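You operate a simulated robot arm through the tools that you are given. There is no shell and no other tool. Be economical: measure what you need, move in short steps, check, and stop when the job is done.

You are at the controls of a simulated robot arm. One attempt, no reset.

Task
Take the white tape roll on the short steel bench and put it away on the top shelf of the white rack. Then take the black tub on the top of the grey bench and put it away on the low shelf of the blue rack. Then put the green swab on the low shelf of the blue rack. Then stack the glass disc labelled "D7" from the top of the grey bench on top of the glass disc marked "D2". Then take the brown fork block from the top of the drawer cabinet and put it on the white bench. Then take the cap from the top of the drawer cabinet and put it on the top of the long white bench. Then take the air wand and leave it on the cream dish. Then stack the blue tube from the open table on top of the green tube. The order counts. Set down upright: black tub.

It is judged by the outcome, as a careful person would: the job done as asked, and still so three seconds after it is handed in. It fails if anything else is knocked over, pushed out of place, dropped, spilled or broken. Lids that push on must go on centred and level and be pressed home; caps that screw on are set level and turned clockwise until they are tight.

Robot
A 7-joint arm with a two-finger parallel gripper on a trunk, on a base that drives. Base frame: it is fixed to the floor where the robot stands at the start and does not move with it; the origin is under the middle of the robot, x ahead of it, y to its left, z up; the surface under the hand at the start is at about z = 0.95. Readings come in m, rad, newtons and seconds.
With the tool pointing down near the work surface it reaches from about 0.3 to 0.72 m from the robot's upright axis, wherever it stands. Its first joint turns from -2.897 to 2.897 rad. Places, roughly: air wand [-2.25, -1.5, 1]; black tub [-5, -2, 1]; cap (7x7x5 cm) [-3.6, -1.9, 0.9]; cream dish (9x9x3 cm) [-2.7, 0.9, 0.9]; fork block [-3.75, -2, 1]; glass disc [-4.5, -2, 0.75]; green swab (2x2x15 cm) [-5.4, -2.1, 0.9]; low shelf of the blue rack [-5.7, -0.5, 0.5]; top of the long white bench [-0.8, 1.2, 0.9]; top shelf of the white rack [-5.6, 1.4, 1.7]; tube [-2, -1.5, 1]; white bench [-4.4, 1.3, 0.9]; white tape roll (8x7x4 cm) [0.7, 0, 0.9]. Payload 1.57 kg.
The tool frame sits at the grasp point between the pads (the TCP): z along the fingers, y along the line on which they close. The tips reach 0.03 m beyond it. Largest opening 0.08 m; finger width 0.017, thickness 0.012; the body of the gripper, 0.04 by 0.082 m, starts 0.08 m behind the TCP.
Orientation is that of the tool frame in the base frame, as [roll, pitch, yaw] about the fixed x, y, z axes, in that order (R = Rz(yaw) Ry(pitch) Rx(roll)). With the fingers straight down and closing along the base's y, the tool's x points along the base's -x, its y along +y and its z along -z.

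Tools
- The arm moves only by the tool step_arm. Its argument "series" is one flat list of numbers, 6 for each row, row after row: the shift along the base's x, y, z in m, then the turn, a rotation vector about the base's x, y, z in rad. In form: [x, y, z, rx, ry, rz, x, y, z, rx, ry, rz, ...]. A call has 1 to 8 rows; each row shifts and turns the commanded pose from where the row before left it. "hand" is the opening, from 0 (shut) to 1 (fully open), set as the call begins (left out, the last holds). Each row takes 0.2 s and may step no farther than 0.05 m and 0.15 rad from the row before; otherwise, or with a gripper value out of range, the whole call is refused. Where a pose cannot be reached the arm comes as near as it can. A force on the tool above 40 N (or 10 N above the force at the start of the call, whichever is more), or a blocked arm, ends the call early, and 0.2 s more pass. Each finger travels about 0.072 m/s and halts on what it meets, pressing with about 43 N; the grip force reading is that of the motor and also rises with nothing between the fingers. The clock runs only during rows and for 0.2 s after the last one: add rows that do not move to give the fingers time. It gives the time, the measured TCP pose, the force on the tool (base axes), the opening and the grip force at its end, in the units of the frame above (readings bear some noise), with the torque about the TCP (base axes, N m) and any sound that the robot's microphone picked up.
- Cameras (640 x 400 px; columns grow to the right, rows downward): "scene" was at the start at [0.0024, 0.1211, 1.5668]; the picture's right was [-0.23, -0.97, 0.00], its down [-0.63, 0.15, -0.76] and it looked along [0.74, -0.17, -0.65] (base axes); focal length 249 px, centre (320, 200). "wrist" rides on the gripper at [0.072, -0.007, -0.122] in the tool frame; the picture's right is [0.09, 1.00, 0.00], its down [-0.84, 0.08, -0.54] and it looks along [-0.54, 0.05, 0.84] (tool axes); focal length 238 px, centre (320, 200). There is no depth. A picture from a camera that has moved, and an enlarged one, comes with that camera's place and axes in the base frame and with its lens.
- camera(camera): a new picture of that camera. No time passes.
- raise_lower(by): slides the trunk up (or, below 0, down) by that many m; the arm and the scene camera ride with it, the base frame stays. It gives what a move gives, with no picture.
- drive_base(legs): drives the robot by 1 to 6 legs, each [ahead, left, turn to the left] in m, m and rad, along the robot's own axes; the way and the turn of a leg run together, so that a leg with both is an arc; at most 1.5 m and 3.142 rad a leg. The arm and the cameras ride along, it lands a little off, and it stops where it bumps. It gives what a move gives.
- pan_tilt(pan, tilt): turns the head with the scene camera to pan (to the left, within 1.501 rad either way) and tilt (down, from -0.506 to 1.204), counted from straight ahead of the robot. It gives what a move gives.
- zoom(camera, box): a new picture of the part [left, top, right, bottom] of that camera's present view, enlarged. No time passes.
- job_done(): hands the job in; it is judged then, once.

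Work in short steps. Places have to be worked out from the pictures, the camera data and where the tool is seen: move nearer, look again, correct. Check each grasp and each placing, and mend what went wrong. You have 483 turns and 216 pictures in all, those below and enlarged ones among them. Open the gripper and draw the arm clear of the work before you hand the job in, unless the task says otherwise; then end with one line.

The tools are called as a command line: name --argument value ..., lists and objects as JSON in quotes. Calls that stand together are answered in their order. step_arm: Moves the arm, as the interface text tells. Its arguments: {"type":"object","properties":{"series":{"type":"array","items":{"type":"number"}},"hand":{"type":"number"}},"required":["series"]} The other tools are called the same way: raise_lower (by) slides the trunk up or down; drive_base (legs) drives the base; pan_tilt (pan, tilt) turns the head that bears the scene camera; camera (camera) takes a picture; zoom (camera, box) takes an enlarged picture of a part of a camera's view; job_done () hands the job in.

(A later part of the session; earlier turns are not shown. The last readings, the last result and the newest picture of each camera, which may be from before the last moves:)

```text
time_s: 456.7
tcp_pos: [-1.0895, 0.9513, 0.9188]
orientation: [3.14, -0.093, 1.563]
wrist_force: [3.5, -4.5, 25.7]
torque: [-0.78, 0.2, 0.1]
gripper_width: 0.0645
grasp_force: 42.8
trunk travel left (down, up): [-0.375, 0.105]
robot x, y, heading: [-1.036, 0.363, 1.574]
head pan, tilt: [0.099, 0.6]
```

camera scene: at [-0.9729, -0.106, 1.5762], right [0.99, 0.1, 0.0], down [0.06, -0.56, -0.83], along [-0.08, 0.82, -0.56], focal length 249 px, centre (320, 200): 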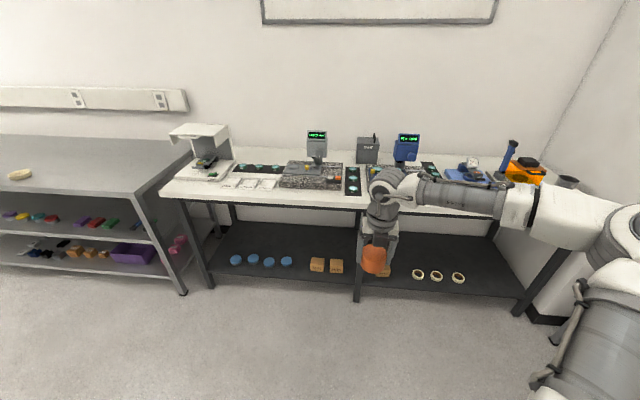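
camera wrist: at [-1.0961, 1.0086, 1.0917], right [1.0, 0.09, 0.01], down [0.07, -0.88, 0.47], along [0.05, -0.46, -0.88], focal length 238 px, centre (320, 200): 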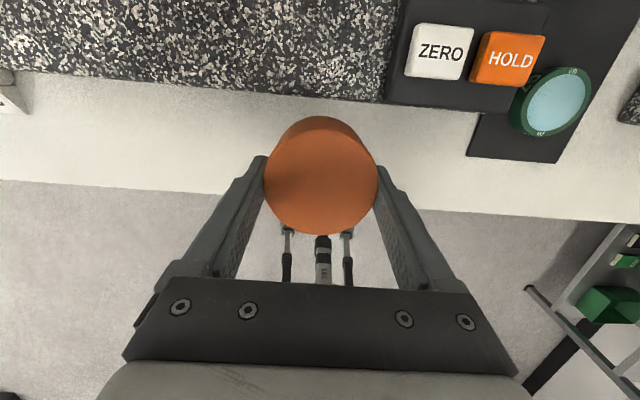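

Contact. Ease up, open, lift clear.

step_arm --series '[0, 0, 0.002, 0, 0, 0]'

step_arm --series '[0, 0, 0, 0, 0, 0, 0, 0, 0, 0, 0, 0]' --hand 1

step_arm --series '[0, 0, 0.04, 0, 0, 0, 0, 0, 0.045, 0, 0, 0, 0, -0.02, 0.045, 0, 0, 0, 0, -0.03, 0.03, 0, 0, 0]'

camera --camera "wrist"

```text
time_s: 457.1
tcp_pos: [-1.0907, 0.9518, 0.9185]
orientation: [3.138, -0.093, 1.567]
wrist_force: [2.7, 0.5, 22.3]
torque: [-0.41, 0.27, 0.07]
gripper_width: 0.0646
grasp_force: 42.7
trunk travel left (down, up): [-0.375, 0.105]
robot x, y, heading: [-1.0342, 0.3649, 1.573]
head pan, tilt: [0.099, 0.6]
```

```text
time_s: 457.7
tcp_pos: [-1.0893, 0.9513, 0.9172]
orientation: [3.137, -0.087, 1.566]
wrist_force: [-0.3, 0.7, -0.2]
torque: [-0.01, 0.0, -0.02]
gripper_width: 0.0801
grasp_force: 0.0
trunk travel left (down, up): [-0.375, 0.105]
robot x, y, heading: [-1.0335, 0.3627, 1.576]
head pan, tilt: [0.099, 0.6]
```

```text
time_s: 458.7
tcp_pos: [-1.0912, 0.903, 1.0773]
orientation: [3.137, -0.088, 1.565]
wrist_force: [-0.1, -0.2, 0.1]
torque: [0.03, 0.0, 0.0]
gripper_width: 0.0801
grasp_force: 0.0
trunk travel left (down, up): [-0.375, 0.105]
robot x, y, heading: [-1.0376, 0.3644, 1.58]
head pan, tilt: [0.099, 0.6]
```

```text
57 pictures are left
camera wrist: at [-1.0962, 0.9625, 1.205], right [1.0, 0.09, 0.01], down [0.07, -0.88, 0.47], along [0.05, -0.46, -0.88], focal length 238 px, centre (320, 200)
```

wrist: 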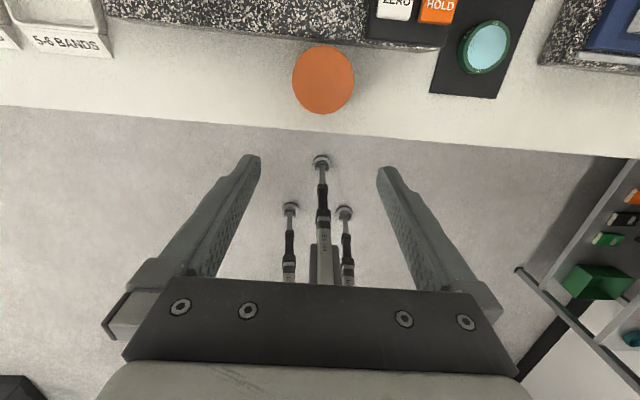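

Cap placed. Now the air wand on the open table: back off, turn around, and strafe to x≈−2.2.

drive_base --legs '[[-0.4, 0, 0], [0, 0, 3.14], [0, -1.15, 0]]'

camera --camera "scene"

```text
time_s: 480.2
tcp_pos: [-2.1349, -0.551, 1.0768]
orientation: [3.137, -0.089, -1.598]
wrist_force: [-0.4, -0.3, 0.2]
torque: [-0.01, 0.02, -0.02]
gripper_width: 0.0801
grasp_force: 0.0
trunk travel left (down, up): [-0.375, 0.105]
robot x, y, heading: [-2.1752, -0.0117, -1.588]
head pan, tilt: [0.099, 0.6]
```

```text
56 pictures are left
camera scene: at [-2.0277, -0.0225, 1.5762], right [-1.0, -0.08, 0.0], down [-0.05, 0.56, -0.83], along [0.07, -0.82, -0.56], focal length 249 px, centre (320, 200)
```

scene: 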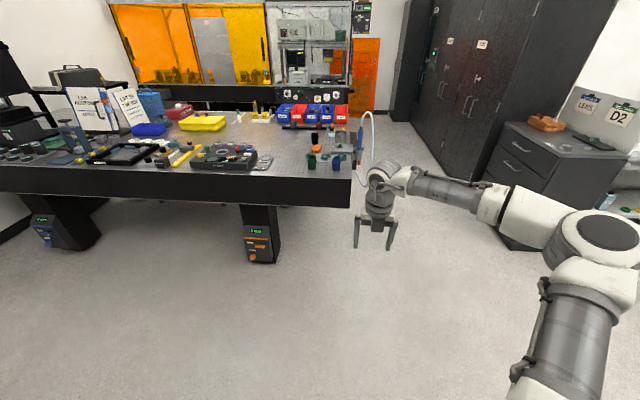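

zoom --camera "scene" --box '[270, 90, 410, 190]'

```text
4.00 times, centred on (340, 140) of scene
camera zoom: at [-2.0277, -0.0225, 1.5762], right [-1.0, -0.08, 0.0], down [-0.05, 0.56, -0.83], along [0.07, -0.82, -0.56], focal length 996 px, centre (240, 440)
```

zoom: 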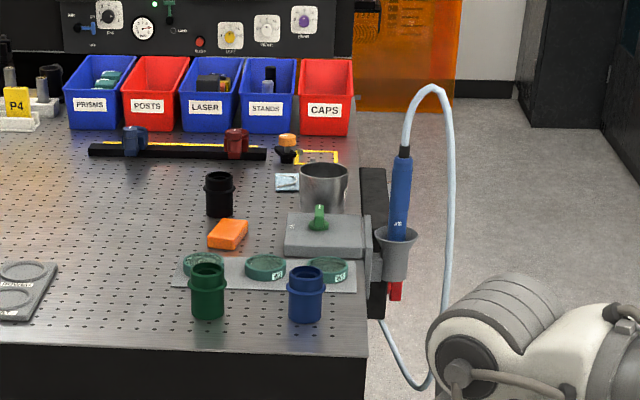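

The wand is a blue handle in a holster on the table's right side, with a hose from its top. Plan: grip it with a near-horizontal tool, lift out, then later pitch the tool down so the wand lies flat on the dish. Tilt the tool and drive closer.

step_arm --series '[0, 0, 0, -0.145, 0, 0, 0, 0, 0, -0.145, 0, 0, 0, 0, 0, -0.145, 0, 0, 0, 0, 0, -0.145, 0, 0, 0, 0, 0, -0.145, 0, 0, 0, 0, 0, -0.145, 0, 0, 0, 0, 0, -0.145, 0, 0, 0, 0, 0, -0.145, 0, 0]'

step_arm --series '[0, 0, -0.01, -0.145, 0, 0, 0, 0, -0.02, -0.1, 0, 0]'

drive_base --legs '[[0.6, 0, 0]]'

camera --camera "wrist"

camera --camera "scene"

```text
time_s: 482.0
tcp_pos: [-2.1345, -0.5498, 1.0786]
orientation: [-3.055, -1.249, -1.667]
wrist_force: [0.1, -0.9, 0.8]
torque: [0.02, 0.0, -0.04]
gripper_width: 0.08
grasp_force: 0.1
trunk travel left (down, up): [-0.375, 0.105]
robot x, y, heading: [-2.1761, -0.0135, -1.592]
head pan, tilt: [0.099, 0.6]
```

```text
time_s: 482.6
tcp_pos: [-2.1339, -0.5506, 1.0476]
orientation: [-2.774, -1.49, -1.944]
wrist_force: [-0.4, 0.2, 0.2]
torque: [0.01, -0.04, 0.02]
gripper_width: 0.0798
grasp_force: 0.0
trunk travel left (down, up): [-0.375, 0.105]
robot x, y, heading: [-2.1762, -0.0121, -1.591]
head pan, tilt: [0.099, 0.6]
```

```text
time_s: 487.0
tcp_pos: [-2.1506, -1.152, 1.0472]
orientation: [-2.784, -1.489, -1.939]
wrist_force: [-0.2, 0.1, -0.6]
torque: [-0.01, -0.01, 0.0]
gripper_width: 0.0799
grasp_force: 0.0
trunk travel left (down, up): [-0.375, 0.105]
robot x, y, heading: [-2.1887, -0.6148, -1.597]
head pan, tilt: [0.099, 0.6]
```

```text
54 pictures are left
camera wrist: at [-2.1439, -1.0353, 1.1281], right [-1.0, 0.01, 0.06], down [-0.05, 0.61, -0.79], along [-0.04, -0.8, -0.6], focal length 238 px, centre (320, 200)
```

wrist: 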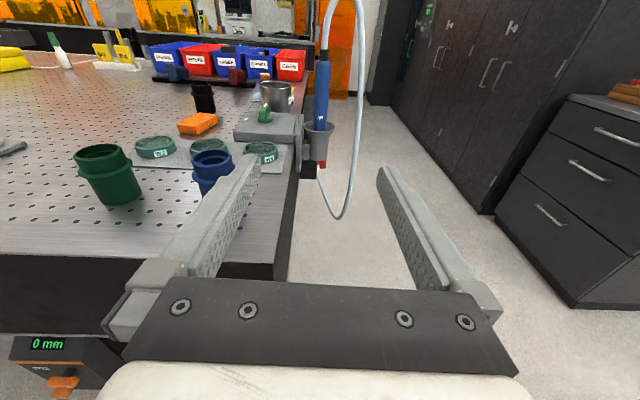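

```text
53 pictures are left
camera scene: at [-2.0409, -0.6245, 1.5762], right [-1.0, -0.08, 0.0], down [-0.04, 0.56, -0.83], along [0.06, -0.82, -0.56], focal length 249 px, centre (320, 200)
```

scene: 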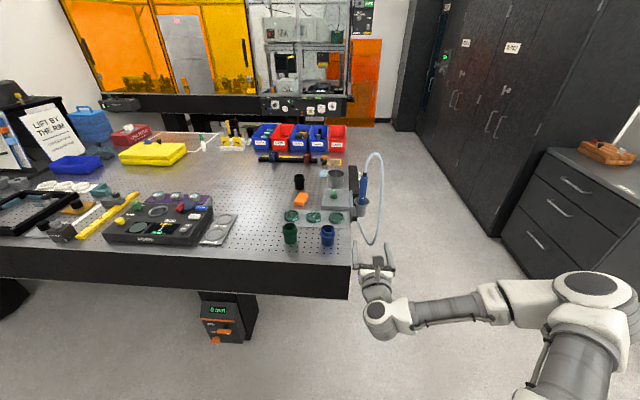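

Wand located at (−2.158, −1.55), handle z≈0.96–1.08. To keep the base clear of the table, strafe right 0.22 and advance, then offset the arm left.

drive_base --legs '[[0, -0.22, 0.02], [0.16, 0, 0]]'

step_arm --series '[0.045, 0, 0, 0, 0, 0, 0.045, 0, 0, 0, 0, 0, 0.045, 0, 0, 0, 0, 0, 0.045, 0, -0.01, 0, 0, 0, 0.02, 0, -0.007, 0, 0, 0]' --hand 0.7

camera --camera "wrist"

```text
time_s: 490.6
tcp_pos: [-2.3622, -1.3084, 1.0475]
orientation: [-2.785, -1.489, -1.922]
wrist_force: [0.2, 0.3, 0.1]
torque: [-0.05, 0.01, 0.0]
gripper_width: 0.08
grasp_force: 0.1
trunk travel left (down, up): [-0.375, 0.105]
robot x, y, heading: [-2.4071, -0.7688, -1.573]
head pan, tilt: [0.099, 0.6]
```

```text
time_s: 491.8
tcp_pos: [-2.1837, -1.313, 1.0426]
orientation: [-2.787, -1.487, -1.917]
wrist_force: [-0.2, -0.3, -0.3]
torque: [0.0, 0.0, -0.02]
gripper_width: 0.0559
grasp_force: 0.1
out of reach, approached as far as the arm can: row 4, 5
trunk travel left (down, up): [-0.375, 0.105]
robot x, y, heading: [-2.4101, -0.7702, -1.575]
head pan, tilt: [0.099, 0.6]
```

```text
52 pictures are left
camera wrist: at [-2.1793, -1.1955, 1.1232], right [-1.0, -0.01, 0.06], down [-0.06, 0.6, -0.79], along [-0.03, -0.8, -0.6], focal length 238 px, centre (320, 200)
```

wrist: 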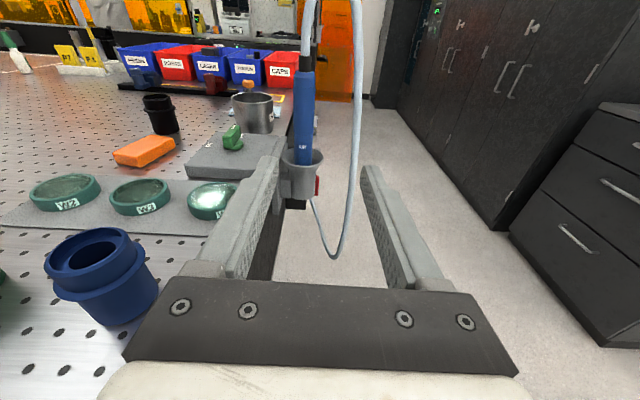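

Turn left slightly and advance part-way, then check alignment.

drive_base --legs '[[0, 0, 0.03], [0.13, 0, 0]]'

camera --camera "wrist"

```text
time_s: 493.7
tcp_pos: [-2.1649, -1.4364, 1.0414]
orientation: [-2.785, -1.488, -1.889]
wrist_force: [-0.5, 0.7, 0.1]
torque: [-0.02, -0.04, -0.02]
gripper_width: 0.0559
grasp_force: 0.1
trunk travel left (down, up): [-0.375, 0.105]
robot x, y, heading: [-2.4065, -0.9008, -1.55]
head pan, tilt: [0.099, 0.6]
```

```text
51 pictures are left
camera wrist: at [-2.1642, -1.319, 1.1233], right [-1.0, -0.04, 0.06], down [-0.08, 0.6, -0.79], along [0.0, -0.8, -0.6], focal length 238 px, centre (320, 200)
```

wrist: 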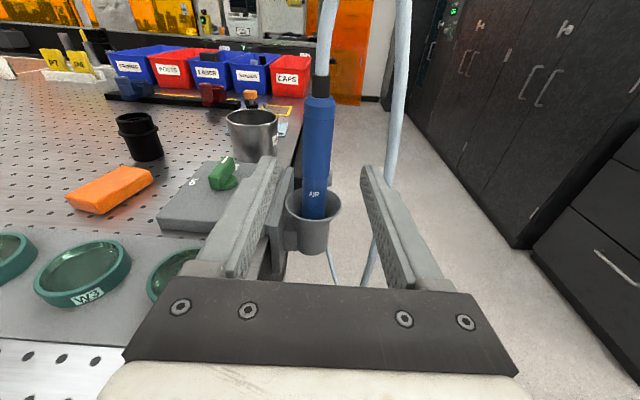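

Well aligned. Advance the last 0.11 m.

drive_base --legs '[[0.11, 0.003, 0]]'

camera --camera "wrist"

```text
time_s: 495.0
tcp_pos: [-2.1596, -1.5456, 1.042]
orientation: [-2.789, -1.489, -1.889]
wrist_force: [-0.4, -0.1, -0.9]
torque: [0.0, 0.01, 0.0]
gripper_width: 0.056
grasp_force: 0.1
trunk travel left (down, up): [-0.375, 0.105]
robot x, y, heading: [-2.4048, -1.0125, -1.548]
head pan, tilt: [0.099, 0.6]
```

```text
50 pictures are left
camera wrist: at [-2.1586, -1.4287, 1.1233], right [-1.0, -0.04, 0.06], down [-0.08, 0.6, -0.79], along [0.0, -0.8, -0.6], focal length 238 px, centre (320, 200)
```

wrist: 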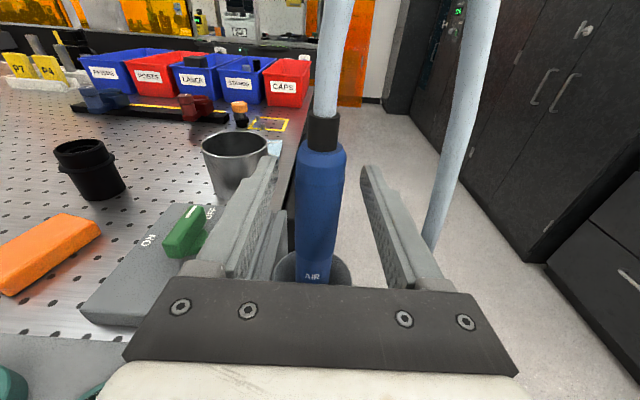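

The handle is between the fingers. Close.

step_arm --series '[0, 0, 0, 0, 0, 0, 0, 0, 0, 0, 0, 0, 0, 0, 0, 0, 0, 0]' --hand 0

step_arm --series '[0, 0, 0.02, 0, 0, 0, 0, 0, 0.03, 0, 0, 0]'

```text
time_s: 495.8
tcp_pos: [-2.1593, -1.5457, 1.0423]
orientation: [-2.799, -1.489, -1.878]
wrist_force: [-1.5, 0.4, 0.9]
torque: [0.05, 0.51, -0.01]
gripper_width: 0.0285
grasp_force: 38.5
trunk travel left (down, up): [-0.375, 0.105]
robot x, y, heading: [-2.4021, -1.0084, -1.543]
head pan, tilt: [0.099, 0.6]
```

```text
time_s: 496.4
tcp_pos: [-2.1576, -1.5445, 1.093]
orientation: [-2.771, -1.489, -1.902]
wrist_force: [-2.1, 1.6, 0.6]
torque: [0.15, 0.41, 0.02]
gripper_width: 0.0283
grasp_force: 38.2
trunk travel left (down, up): [-0.375, 0.105]
robot x, y, heading: [-2.4014, -1.0092, -1.546]
head pan, tilt: [0.099, 0.6]
```

Lifting freely. Continue lifting by trunk/arm and look.

step_arm --series '[0, 0, 0.04, 0, 0, 0, 0, 0, 0.04, 0, 0, 0, 0, 0, 0.04, 0, 0, 0]'

camera --camera "scene"

```text
time_s: 497.2
tcp_pos: [-2.1589, -1.5447, 1.2135]
orientation: [-2.789, -1.49, -1.886]
wrist_force: [1.3, 0.0, -1.6]
torque: [-0.03, -0.21, 0.02]
gripper_width: 0.0284
grasp_force: 38.3
trunk travel left (down, up): [-0.375, 0.105]
robot x, y, heading: [-2.402, -1.0135, -1.545]
head pan, tilt: [0.099, 0.6]
```

```text
49 pictures are left
camera scene: at [-2.2522, -1.0151, 1.5761], right [-0.99, -0.12, 0.0], down [-0.07, 0.56, -0.83], along [0.1, -0.82, -0.56], focal length 249 px, centre (320, 200)
```

scene: 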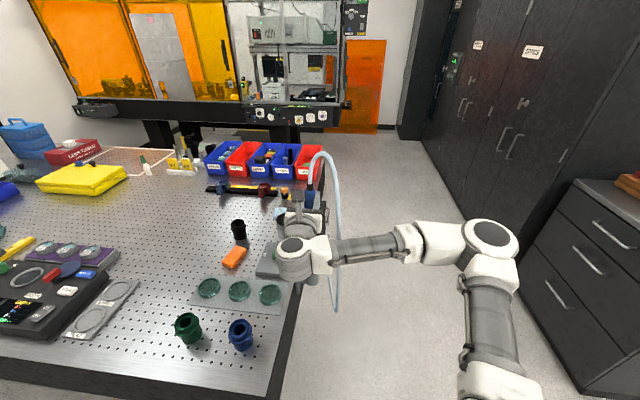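

Nozzle should be out of the cup. Back away carefully, watching for hose pull.

drive_base --legs '[[-0.25, 0, 0]]'

camera --camera "wrist"

camera --camera "scene"

```text
time_s: 499.5
tcp_pos: [-2.1664, -1.2958, 1.2127]
orientation: [-2.788, -1.49, -1.89]
wrist_force: [-0.1, -0.1, -2.2]
torque: [0.01, 0.0, 0.02]
gripper_width: 0.0288
grasp_force: 38.8
trunk travel left (down, up): [-0.375, 0.105]
robot x, y, heading: [-2.4058, -0.7603, -1.544]
head pan, tilt: [0.099, 0.6]
```

```text
48 pictures are left
camera wrist: at [-2.1645, -1.1797, 1.2936], right [-1.0, -0.04, 0.06], down [-0.08, 0.6, -0.79], along [-0.01, -0.8, -0.6], focal length 238 px, centre (320, 200)
```

wrist: 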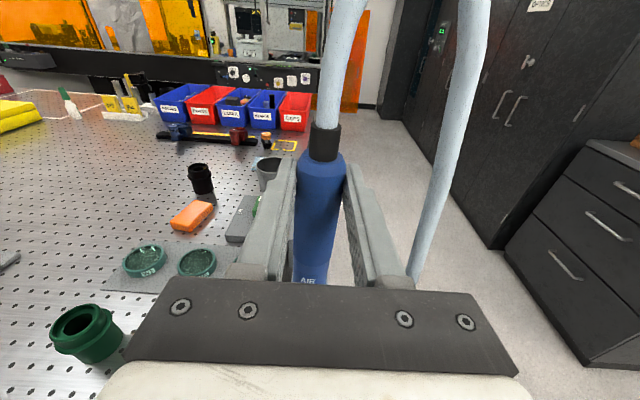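

```text
47 pictures are left
camera scene: at [-2.2579, -0.7665, 1.5762], right [-0.99, -0.12, 0.0], down [-0.07, 0.56, -0.83], along [0.1, -0.82, -0.56], focal length 249 px, centre (320, 200)
```

scene: 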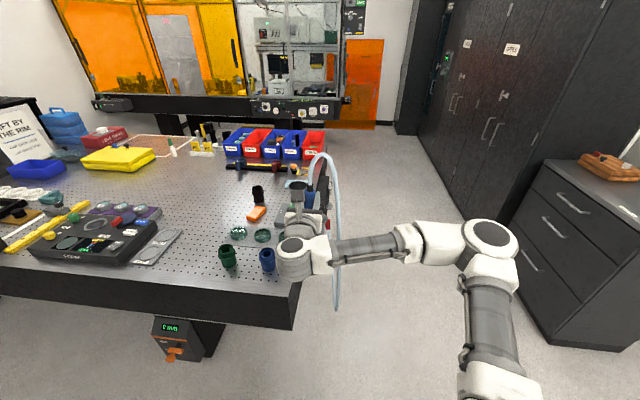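

The hose follows without pulling. Back off further and check again.

drive_base --legs '[[-0.4, 0, 0]]'

camera --camera "scene"

```text
time_s: 502.6
tcp_pos: [-2.1738, -0.8968, 1.2132]
orientation: [-2.79, -1.488, -1.887]
wrist_force: [-0.2, 0.2, -2.0]
torque: [0.01, -0.03, -0.02]
gripper_width: 0.0287
grasp_force: 38.3
trunk travel left (down, up): [-0.375, 0.105]
robot x, y, heading: [-2.4129, -0.364, -1.543]
head pan, tilt: [0.099, 0.6]
```

```text
46 pictures are left
camera scene: at [-2.2676, -0.367, 1.5762], right [-0.99, -0.13, 0.0], down [-0.07, 0.56, -0.83], along [0.1, -0.82, -0.56], focal length 249 px, centre (320, 200)
```

scene: 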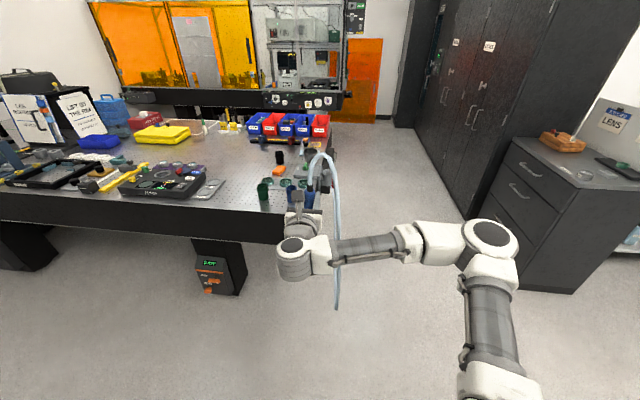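

The hose looks rigid with the wand. Zoom to see its shape.

zoom --camera "scene" --box '[260, 130, 400, 320]'

```text
2.11 times, centred on (330, 225) of scene
camera zoom: at [-2.2676, -0.367, 1.5762], right [-0.99, -0.13, 0.0], down [-0.07, 0.56, -0.83], along [0.1, -0.82, -0.56], focal length 524 px, centre (299, 147)
```

zoom: 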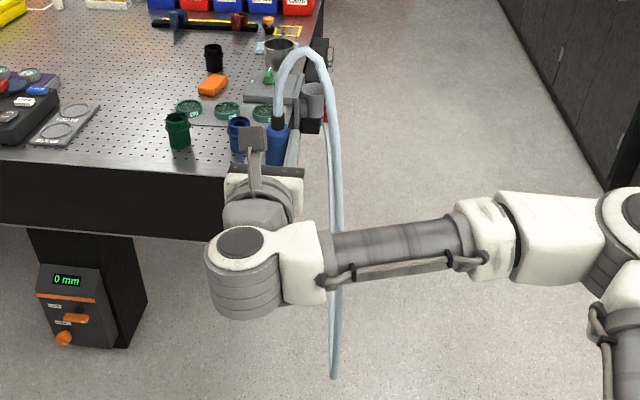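

Hose is slack and follows freely. Pitch the tool down so the wand lies horizontal, then turn left to face the other bench.

step_arm --series '[0, 0, 0, 0.148, 0.004, 0, 0, 0, 0, 0.148, 0.004, 0, 0, 0, 0, 0.148, 0.004, 0, 0, 0, 0, 0.148, 0.004, 0, 0, 0, 0, 0.148, 0.004, 0, 0, 0, 0, 0.148, 0.004, 0, 0, 0, 0, 0.148, 0.004, 0, 0, 0, 0, 0.148, 0.004, 0]'

step_arm --series '[0, 0, 0, 0.148, 0.004, 0, 0, 0, 0, 0.148, 0.004, 0]'

drive_base --legs '[[0, 0, 3.13], [0, 0.3, 0]]'

camera --camera "scene"

camera --camera "wrist"

```text
time_s: 504.4
tcp_pos: [-2.1732, -0.8966, 1.2123]
orientation: [-3.118, -0.307, -1.571]
wrist_force: [0.4, -0.4, -2.0]
torque: [-0.09, 0.0, -0.01]
gripper_width: 0.029
grasp_force: 38.8
trunk travel left (down, up): [-0.375, 0.105]
robot x, y, heading: [-2.4166, -0.3624, -1.546]
head pan, tilt: [0.099, 0.6]
```

```text
time_s: 505.0
tcp_pos: [-2.2009, -0.8777, 1.2071]
orientation: [-3.125, -0.01, -1.571]
wrist_force: [0.2, 1.0, -1.8]
torque: [-0.15, -0.02, 0.01]
gripper_width: 0.0289
grasp_force: 38.4
out of reach, approached as far as the arm can: row 2
trunk travel left (down, up): [-0.375, 0.105]
robot x, y, heading: [-2.4137, -0.3619, -1.543]
head pan, tilt: [0.099, 0.6]
```

```text
time_s: 517.8
tcp_pos: [-2.9275, 0.1485, 1.2066]
orientation: [-3.128, -0.013, 1.559]
wrist_force: [-0.3, -0.8, -1.1]
torque: [0.11, 0.0, 0.0]
gripper_width: 0.0286
grasp_force: 38.2
trunk travel left (down, up): [-0.375, 0.105]
robot x, y, heading: [-2.7173, -0.3685, 1.588]
head pan, tilt: [0.099, 0.6]
```

```text
44 pictures are left
camera scene: at [-2.867, -0.3619, 1.5762], right [0.99, 0.11, 0.0], down [0.06, -0.56, -0.83], along [-0.09, 0.82, -0.56], focal length 249 px, centre (320, 200)
```

scene: 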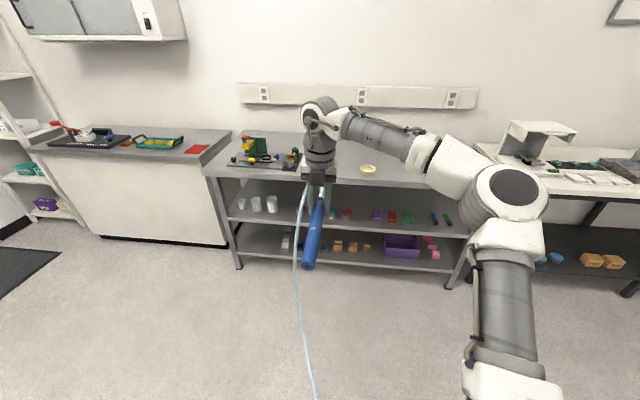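

```text
43 pictures are left
camera wrist: at [-2.9315, 0.2193, 1.3296], right [1.0, 0.08, -0.01], down [0.07, -0.84, 0.53], along [0.03, -0.53, -0.85], focal length 238 px, centre (320, 200)
```

wrist: 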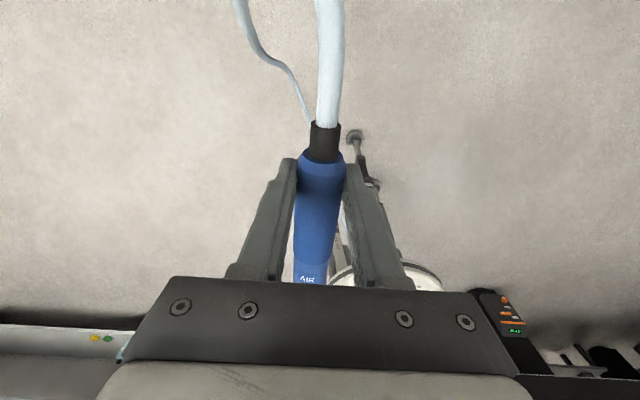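

Dish at ≈(−2.732, 0.955). The wand extends ~0.186 m behind the grip, ~0.05 ahead. Centre the arm laterally and drive to the bench.

step_arm --series '[0.045, 0, 0, 0, 0, 0, 0.045, 0, 0, 0, 0, 0, 0.045, 0, 0, 0, 0, 0, 0.045, 0, 0, -0.08, 0, 0]'

drive_base --legs '[[0.7, 0, -0.015]]'

camera --camera "scene"

camera --camera "wrist"

```text
time_s: 518.8
tcp_pos: [-2.7477, 0.1488, 1.207]
orientation: [-3.129, 0.068, 1.56]
wrist_force: [0.3, 0.1, -2.0]
torque: [0.14, 0.0, 0.02]
gripper_width: 0.0285
grasp_force: 38.6
trunk travel left (down, up): [-0.375, 0.105]
robot x, y, heading: [-2.7192, -0.3703, 1.588]
head pan, tilt: [0.099, 0.6]
```

```text
time_s: 523.8
tcp_pos: [-2.7487, 0.8455, 1.2091]
orientation: [-3.128, 0.066, 1.548]
wrist_force: [0.1, -0.6, -0.9]
torque: [0.1, 0.0, -0.02]
gripper_width: 0.0286
grasp_force: 38.0
trunk travel left (down, up): [-0.375, 0.105]
robot x, y, heading: [-2.7282, 0.3288, 1.572]
head pan, tilt: [0.099, 0.6]
```

```text
42 pictures are left
camera scene: at [-2.8734, 0.3357, 1.5762], right [0.99, 0.1, 0.0], down [0.06, -0.56, -0.83], along [-0.09, 0.82, -0.57], focal length 249 px, centre (320, 200)
```

scene: 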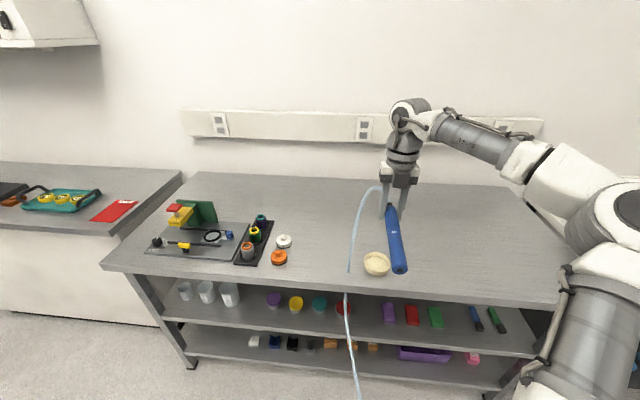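

```text
41 pictures are left
camera wrist: at [-2.7515, 0.9263, 1.3237], right [1.0, 0.07, -0.02], down [0.07, -0.8, 0.6], along [0.03, -0.6, -0.8], focal length 238 px, centre (320, 200)
```

wrist: 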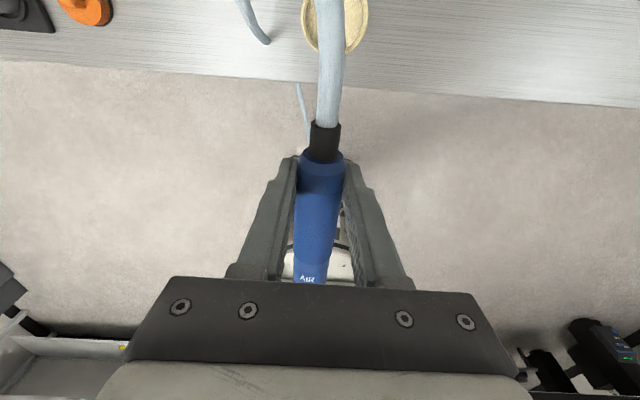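

Dish at ≈(−2.744, 0.928). Target TCP (−2.743, 0.988). Advance and descend to z≈1.03.

drive_base --legs '[[0.05, 0, 0]]'

step_arm --series '[0.003, 0.03, -0.03, 0, 0, 0, 0.003, 0.03, -0.03, 0, 0, 0, 0, 0.033, -0.03, 0, 0, 0, 0, 0, -0.045, 0, 0, 0, 0, 0, -0.045, 0, 0, 0]'

camera --camera "scene"

```text
time_s: 524.8
tcp_pos: [-2.7496, 0.8955, 1.2072]
orientation: [-3.128, 0.068, 1.547]
wrist_force: [-0.3, -0.2, -1.7]
torque: [0.08, 0.02, 0.01]
gripper_width: 0.0288
grasp_force: 38.8
trunk travel left (down, up): [-0.375, 0.105]
robot x, y, heading: [-2.7258, 0.379, 1.575]
head pan, tilt: [0.099, 0.6]
```

```text
time_s: 526.0
tcp_pos: [-2.743, 0.9875, 1.0278]
orientation: [-3.129, 0.067, 1.548]
wrist_force: [0.3, -0.1, -1.0]
torque: [0.14, 0.02, 0.0]
gripper_width: 0.0288
grasp_force: 38.5
trunk travel left (down, up): [-0.375, 0.105]
robot x, y, heading: [-2.723, 0.378, 1.577]
head pan, tilt: [0.099, 0.6]
```

```text
40 pictures are left
camera scene: at [-2.8736, 0.3852, 1.5762], right [0.99, 0.1, 0.0], down [0.06, -0.56, -0.83], along [-0.09, 0.82, -0.56], focal length 249 px, centre (320, 200)
```

scene: 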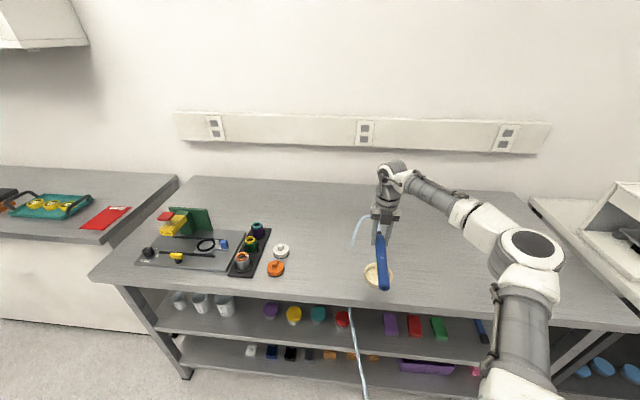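

zoom --camera "scene" --box '[330, 180, 440, 310]'

```text
3.08 times, centred on (385, 245) of scene
camera zoom: at [-2.8736, 0.3852, 1.5762], right [0.99, 0.1, 0.0], down [0.06, -0.56, -0.83], along [-0.09, 0.82, -0.56], focal length 766 px, centre (120, 62)
```

zoom: 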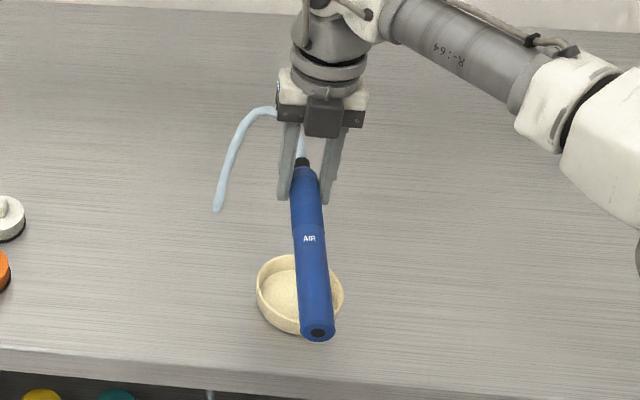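

The wand's middle is over the dish. Lower to z≈0.958, then slowly to contact.

step_arm --series '[0, 0, -0.035, 0, 0, 0, 0, 0, -0.03, 0, 0, 0, 0, 0, -0.005, 0, 0, 0, 0, 0, -0.004, 0, 0, 0]'

zoom --camera "scene" --box '[330, 180, 440, 310]'

```text
time_s: 527.0
tcp_pos: [-2.7435, 0.9871, 0.9537]
orientation: [-3.129, 0.068, 1.548]
wrist_force: [0.0, 0.8, -1.5]
torque: [0.09, 0.01, -0.01]
gripper_width: 0.0287
grasp_force: 38.1
trunk travel left (down, up): [-0.375, 0.105]
robot x, y, heading: [-2.7234, 0.3804, 1.577]
head pan, tilt: [0.099, 0.6]
```

```text
3.08 times, centred on (385, 245) of scene
camera zoom: at [-2.8736, 0.3852, 1.5762], right [0.99, 0.1, 0.0], down [0.06, -0.56, -0.83], along [-0.09, 0.82, -0.56], focal length 766 px, centre (120, 62)
```

zoom: 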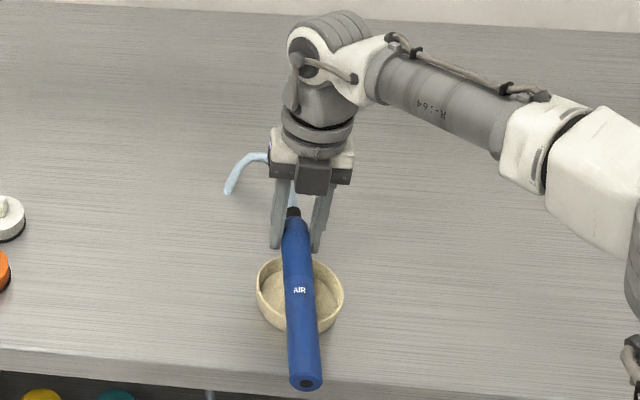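

Lower further to contact.

step_arm --series '[0, 0, -0.004, 0, 0, 0, 0, 0, -0.003, 0, 0, 0, 0, 0, -0.003, 0, 0, 0]'

```text
time_s: 527.8
tcp_pos: [-2.7442, 0.9883, 0.9476]
orientation: [-3.128, 0.059, 1.547]
wrist_force: [-0.3, 5.7, 31.1]
torque: [-0.38, 0.04, -0.01]
gripper_width: 0.0294
grasp_force: 38.7
trunk travel left (down, up): [-0.375, 0.105]
robot x, y, heading: [-2.7208, 0.3777, 1.575]
head pan, tilt: [0.099, 0.6]
```

Contact on the rim. Ease up 2 mm and open the fingers.

step_arm --series '[0, 0, 0.004, 0, 0, 0]'

step_arm --series '[0, 0, 0, 0, 0, 0, 0, 0, 0, 0, 0, 0]' --hand 0.75

zoom --camera "scene" --box '[330, 180, 440, 310]'

```text
time_s: 528.2
tcp_pos: [-2.743, 0.9883, 0.9477]
orientation: [-3.127, 0.066, 1.549]
wrist_force: [0.6, 6.3, 17.5]
torque: [0.01, -0.04, 0.0]
gripper_width: 0.0287
grasp_force: 38.4
trunk travel left (down, up): [-0.375, 0.105]
robot x, y, heading: [-2.7267, 0.3775, 1.578]
head pan, tilt: [0.099, 0.6]
```

```text
time_s: 528.8
tcp_pos: [-2.7423, 0.9883, 0.9459]
orientation: [-3.13, 0.068, 1.548]
wrist_force: [-0.3, 0.2, 0.7]
torque: [0.05, -0.01, -0.02]
gripper_width: 0.0601
grasp_force: 0.1
trunk travel left (down, up): [-0.375, 0.105]
robot x, y, heading: [-2.7273, 0.3773, 1.576]
head pan, tilt: [0.099, 0.6]
```

```text
3.08 times, centred on (385, 245) of scene
camera zoom: at [-2.8736, 0.3851, 1.5761], right [0.99, 0.1, 0.0], down [0.06, -0.56, -0.83], along [-0.09, 0.82, -0.56], focal length 766 px, centre (120, 62)
```

zoom: 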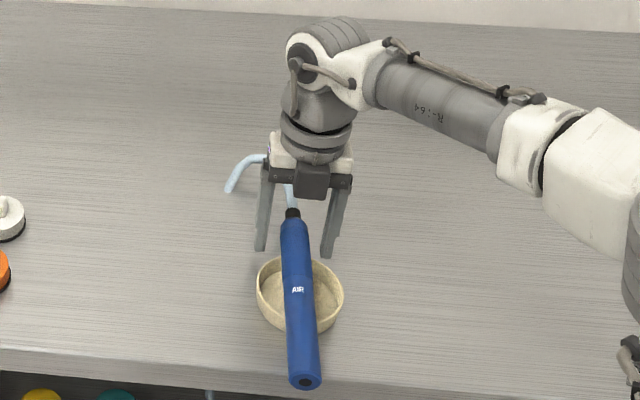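

Wand rests on the dish. Lift the hand straight up and verify.

step_arm --series '[0, 0, 0.03, 0, 0, 0, 0, 0, 0.04, 0, 0, 0, 0, 0, 0.04, 0, 0, 0, 0, 0, 0.04, 0, 0, 0]'

camera --camera "wrist"

zoom --camera "scene" --box '[320, 160, 450, 310]'

```text
time_s: 529.8
tcp_pos: [-2.7431, 0.9881, 1.0979]
orientation: [-3.129, 0.067, 1.548]
wrist_force: [-0.8, 0.4, -0.3]
torque: [-0.03, 0.02, 0.01]
gripper_width: 0.0599
grasp_force: 0.1
trunk travel left (down, up): [-0.375, 0.105]
robot x, y, heading: [-2.7285, 0.3825, 1.582]
head pan, tilt: [0.099, 0.6]
```

```text
36 pictures are left
camera wrist: at [-2.7459, 1.0687, 1.2147], right [1.0, 0.07, -0.02], down [0.07, -0.8, 0.6], along [0.03, -0.6, -0.8], focal length 238 px, centre (320, 200)
```

wrist: 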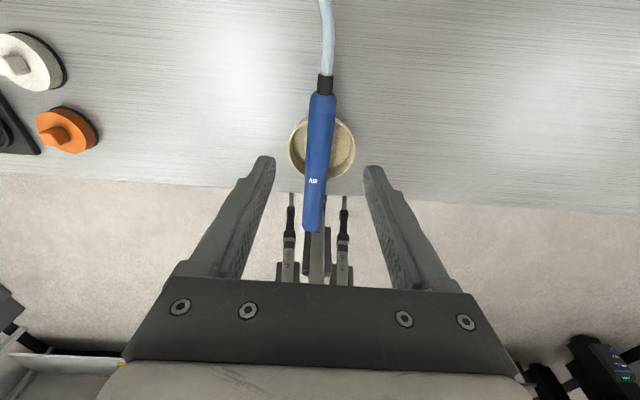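

```text
2.67 times, centred on (385, 235) of scene
camera zoom: at [-2.8737, 0.3851, 1.5761], right [0.99, 0.1, 0.0], down [0.06, -0.56, -0.83], along [-0.09, 0.82, -0.56], focal length 664 px, centre (147, 107)
```

zoom: 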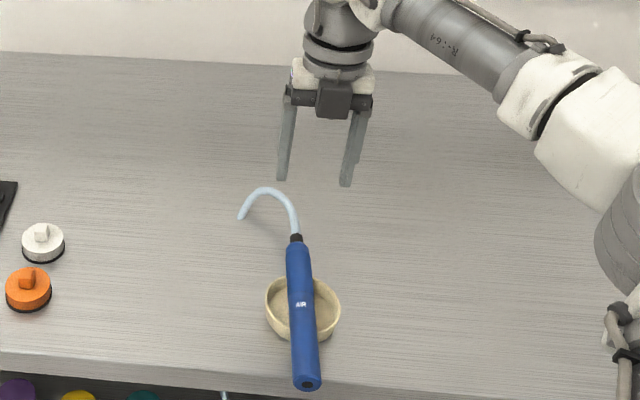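

The wand rests on the dish. Raise the arm, back out gently, and check the wand doesn't get dragged by the hose.

step_arm --series '[0, 0, 0.04, 0, 0, 0, 0, 0, 0.04, 0, 0, 0, 0, -0.04, 0.02, 0, 0, 0, 0, -0.04, 0, 0, 0, 0]'

drive_base --legs '[[-0.5, 0, 0]]'

camera --camera "scene"

```text
time_s: 530.8
tcp_pos: [-2.7431, 0.9082, 1.1992]
orientation: [-3.131, 0.069, 1.548]
wrist_force: [-0.3, -0.1, 0.3]
torque: [0.0, -0.05, 0.0]
gripper_width: 0.0598
grasp_force: 0.1
trunk travel left (down, up): [-0.375, 0.105]
robot x, y, heading: [-2.7274, 0.3788, 1.576]
head pan, tilt: [0.099, 0.6]
```

```text
time_s: 534.6
tcp_pos: [-2.7413, 0.41, 1.198]
orientation: [-3.127, 0.069, 1.546]
wrist_force: [0.5, -0.8, 0.2]
torque: [0.0, -0.03, 0.03]
gripper_width: 0.0601
grasp_force: 0.1
trunk travel left (down, up): [-0.375, 0.105]
robot x, y, heading: [-2.7246, -0.1259, 1.574]
head pan, tilt: [0.099, 0.6]
```

```text
34 pictures are left
camera scene: at [-2.8717, -0.1121, 1.5762], right [0.99, 0.1, 0.0], down [0.06, -0.56, -0.83], along [-0.08, 0.82, -0.56], focal length 249 px, centre (320, 200)
```

scene: 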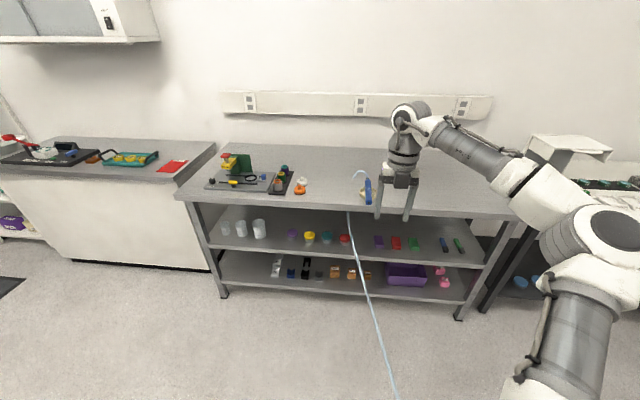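

The wand is unaffected. Turn around and go to the open table in front of the tubes (x≈−1.95).

drive_base --legs '[[0, 0, -3.14], [0, 0.76, 0], [0.45, 0, 0]]'

camera --camera "scene"

```text
time_s: 553.6
tcp_pos: [-1.9352, -1.0859, 1.1985]
orientation: [-3.128, 0.068, -1.587]
wrist_force: [0.0, 0.2, -0.1]
torque: [0.0, -0.03, -0.04]
gripper_width: 0.0603
grasp_force: 0.0
trunk travel left (down, up): [-0.375, 0.105]
robot x, y, heading: [-1.9618, -0.5583, -1.559]
head pan, tilt: [0.099, 0.6]
```

```text
33 pictures are left
camera scene: at [-1.8104, -0.5611, 1.5762], right [-0.99, -0.11, 0.0], down [-0.06, 0.56, -0.83], along [0.09, -0.82, -0.56], focal length 249 px, centre (320, 200)
```

scene: 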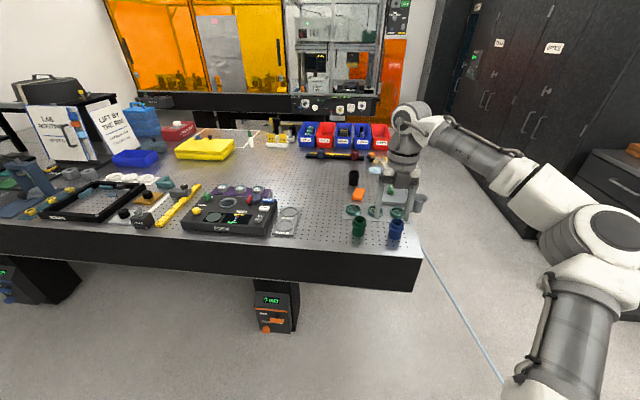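

Read the sign and zoom on the tubes.

zoom --camera "scene" --box '[20, 90, 150, 170]'

zoom --camera "scene" --box '[330, 160, 430, 260]'

```text
4.92 times, centred on (85, 130) of scene
camera zoom: at [-1.8104, -0.5611, 1.5762], right [-0.99, -0.11, 0.0], down [-0.06, 0.56, -0.83], along [0.09, -0.82, -0.56], focal length 1226 px, centre (1477, 545)
```

zoom: 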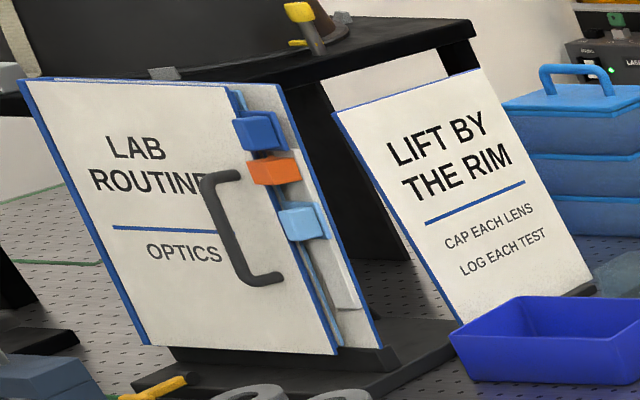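

```text
4.00 times, centred on (380, 210) of scene
camera zoom: at [-1.8104, -0.5611, 1.5762], right [-0.99, -0.11, 0.0], down [-0.06, 0.56, -0.83], along [0.09, -0.82, -0.56], focal length 996 px, centre (80, 160)
```

zoom: 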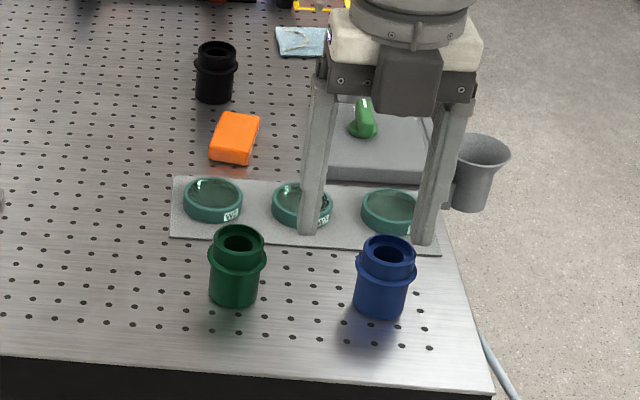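

Green tube ≈(−1.878, −1.313), blue tube ≈(−2.018, −1.32), tops ≈0.98. Advance and go above the blue tube.

drive_base --legs '[[0.17, 0, 0]]'

step_arm --series '[-0.03, -0.02, -0.025, -0.07, 0, 0, -0.03, -0.02, -0.03, 0, 0, 0, -0.02, -0.02, -0.035, 0, 0, 0, 0, 0, -0.03, 0, 0, 0]' --hand 1

camera --camera "wrist"

```text
time_s: 555.4
tcp_pos: [-1.9345, -1.254, 1.1978]
orientation: [-3.13, 0.068, -1.585]
wrist_force: [-0.2, 0.2, -0.6]
torque: [-0.02, 0.02, 0.03]
gripper_width: 0.0598
grasp_force: 0.1
trunk travel left (down, up): [-0.375, 0.105]
robot x, y, heading: [-1.9551, -0.7249, -1.565]
head pan, tilt: [0.099, 0.6]
```

```text
time_s: 556.4
tcp_pos: [-2.0154, -1.3138, 1.0781]
orientation: [-3.128, -0.002, -1.587]
wrist_force: [-0.6, 0.3, 0.3]
torque: [0.0, 0.0, 0.0]
gripper_width: 0.08
grasp_force: 0.1
trunk travel left (down, up): [-0.375, 0.105]
robot x, y, heading: [-1.9585, -0.7239, -1.561]
head pan, tilt: [0.099, 0.6]
```

```text
30 pictures are left
camera wrist: at [-2.0111, -1.3848, 1.2002], right [-1.0, -0.08, -0.01], down [-0.07, 0.84, 0.54], along [-0.03, 0.54, -0.84], focal length 238 px, centre (320, 200)
```

wrist: 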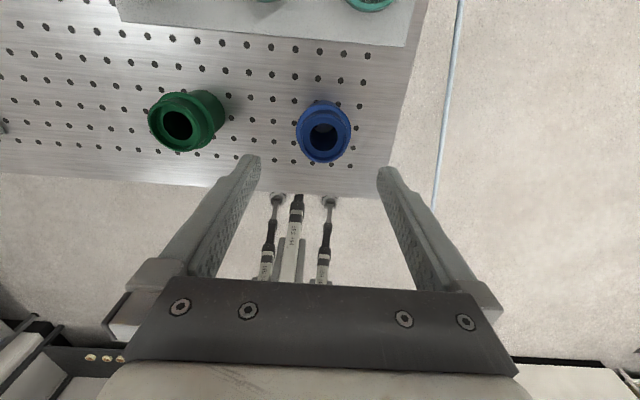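

Directly above the blue tube. Descend to z≈0.967.

step_arm --series '[-0.002, 0, -0.04, 0, 0, 0, 0, 0, -0.04, 0, 0, 0, 0, 0, -0.03, 0, 0, 0]'

camera --camera "wrist"

```text
time_s: 557.2
tcp_pos: [-2.016, -1.3124, 0.968]
orientation: [-3.126, -0.004, -1.587]
wrist_force: [0.0, 0.5, 0.1]
torque: [0.01, -0.02, -0.02]
gripper_width: 0.0802
grasp_force: 0.0
trunk travel left (down, up): [-0.375, 0.105]
robot x, y, heading: [-1.9598, -0.7236, -1.559]
head pan, tilt: [0.099, 0.6]
```

```text
29 pictures are left
camera wrist: at [-2.0113, -1.3842, 1.0898], right [-1.0, -0.08, -0.01], down [-0.07, 0.84, 0.54], along [-0.03, 0.54, -0.84], focal length 238 px, centre (320, 200)
```

wrist: 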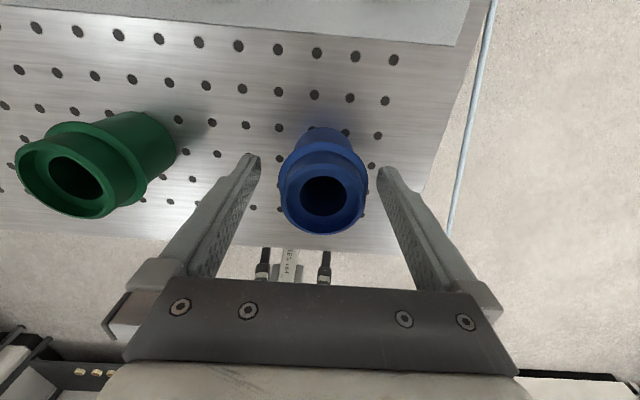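

Aligned. Close on the tube and lift.

step_arm --series '[0, 0, 0, 0, 0, 0, 0, 0, 0, 0, 0, 0, 0, 0, 0, 0, 0, 0]' --hand 0

step_arm --series '[0, 0, 0.03, 0, 0, 0, 0, 0, 0.04, 0, 0, 0, 0, 0, 0.045, 0, 0, 0]'

camera --camera "wrist"

zoom --camera "scene" --box '[330, 160, 450, 290]'

```text
time_s: 558.0
tcp_pos: [-2.0153, -1.3125, 0.9669]
orientation: [-3.128, -0.002, -1.586]
wrist_force: [1.5, 0.7, 0.5]
torque: [-0.01, 0.04, -0.05]
gripper_width: 0.0556
grasp_force: 43.1
trunk travel left (down, up): [-0.375, 0.105]
robot x, y, heading: [-1.9555, -0.7283, -1.562]
head pan, tilt: [0.099, 0.6]
```

```text
time_s: 558.8
tcp_pos: [-2.0165, -1.3134, 1.083]
orientation: [-3.126, -0.001, -1.588]
wrist_force: [-1.1, -0.1, -1.0]
torque: [0.02, 0.04, 0.02]
gripper_width: 0.0557
grasp_force: 43.0
trunk travel left (down, up): [-0.375, 0.105]
robot x, y, heading: [-1.9572, -0.7198, -1.556]
head pan, tilt: [0.099, 0.6]
```

```text
28 pictures are left
camera wrist: at [-2.0116, -1.3853, 1.2053], right [-1.0, -0.08, -0.01], down [-0.07, 0.84, 0.54], along [-0.03, 0.54, -0.84], focal length 238 px, centre (320, 200)
```

wrist: 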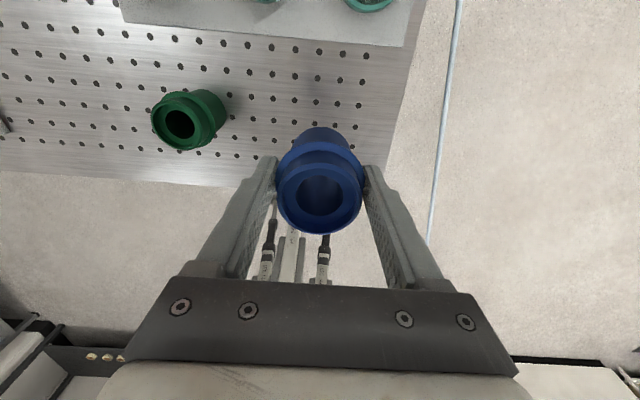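

```text
3.08 times, centred on (390, 225) of scene
camera zoom: at [-1.8083, -0.7296, 1.5761], right [-0.99, -0.11, 0.0], down [-0.06, 0.56, -0.83], along [0.09, -0.82, -0.56], focal length 766 px, centre (105, 123)
```

zoom: 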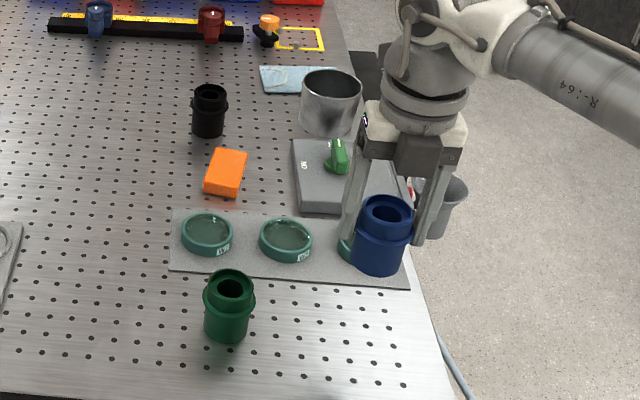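

Tube held (0.0557). Move +0.137 m in x over the green tube at this height.

step_arm --series '[0.046, 0.001, 0, 0, 0, 0, 0.046, 0.001, 0, 0, 0, 0, 0.045, 0, 0, 0, 0, 0, 0, 0, 0, 0, 0, 0]'

camera --camera "wrist"

zoom --camera "scene" --box '[320, 200, 400, 280]'

```text
time_s: 559.8
tcp_pos: [-1.8799, -1.3105, 1.0829]
orientation: [-3.127, -0.003, -1.589]
wrist_force: [0.3, -0.5, -0.9]
torque: [-0.03, 0.04, 0.0]
gripper_width: 0.0561
grasp_force: 43.4
trunk travel left (down, up): [-0.375, 0.105]
robot x, y, heading: [-1.9559, -0.7237, -1.562]
head pan, tilt: [0.099, 0.6]
```

```text
26 pictures are left
camera wrist: at [-1.8748, -1.3832, 1.205], right [-1.0, -0.08, -0.01], down [-0.07, 0.84, 0.54], along [-0.03, 0.54, -0.84], focal length 238 px, centre (320, 200)
```

wrist: 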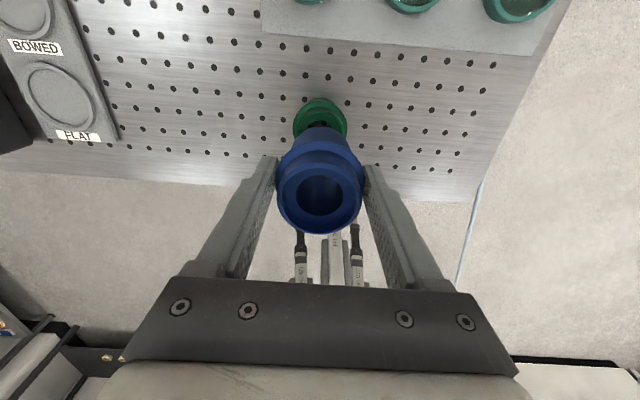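

```text
5.00 times, centred on (360, 240) of scene
camera zoom: at [-1.8081, -0.7297, 1.5761], right [-0.99, -0.11, 0.0], down [-0.06, 0.56, -0.82], along [0.09, -0.82, -0.57], focal length 1245 px, centre (120, 0)
```

zoom: 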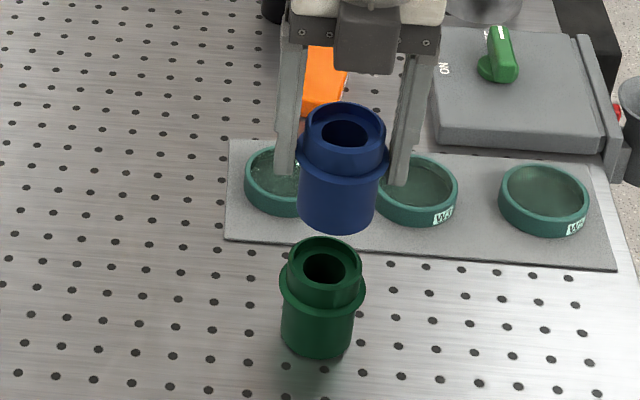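

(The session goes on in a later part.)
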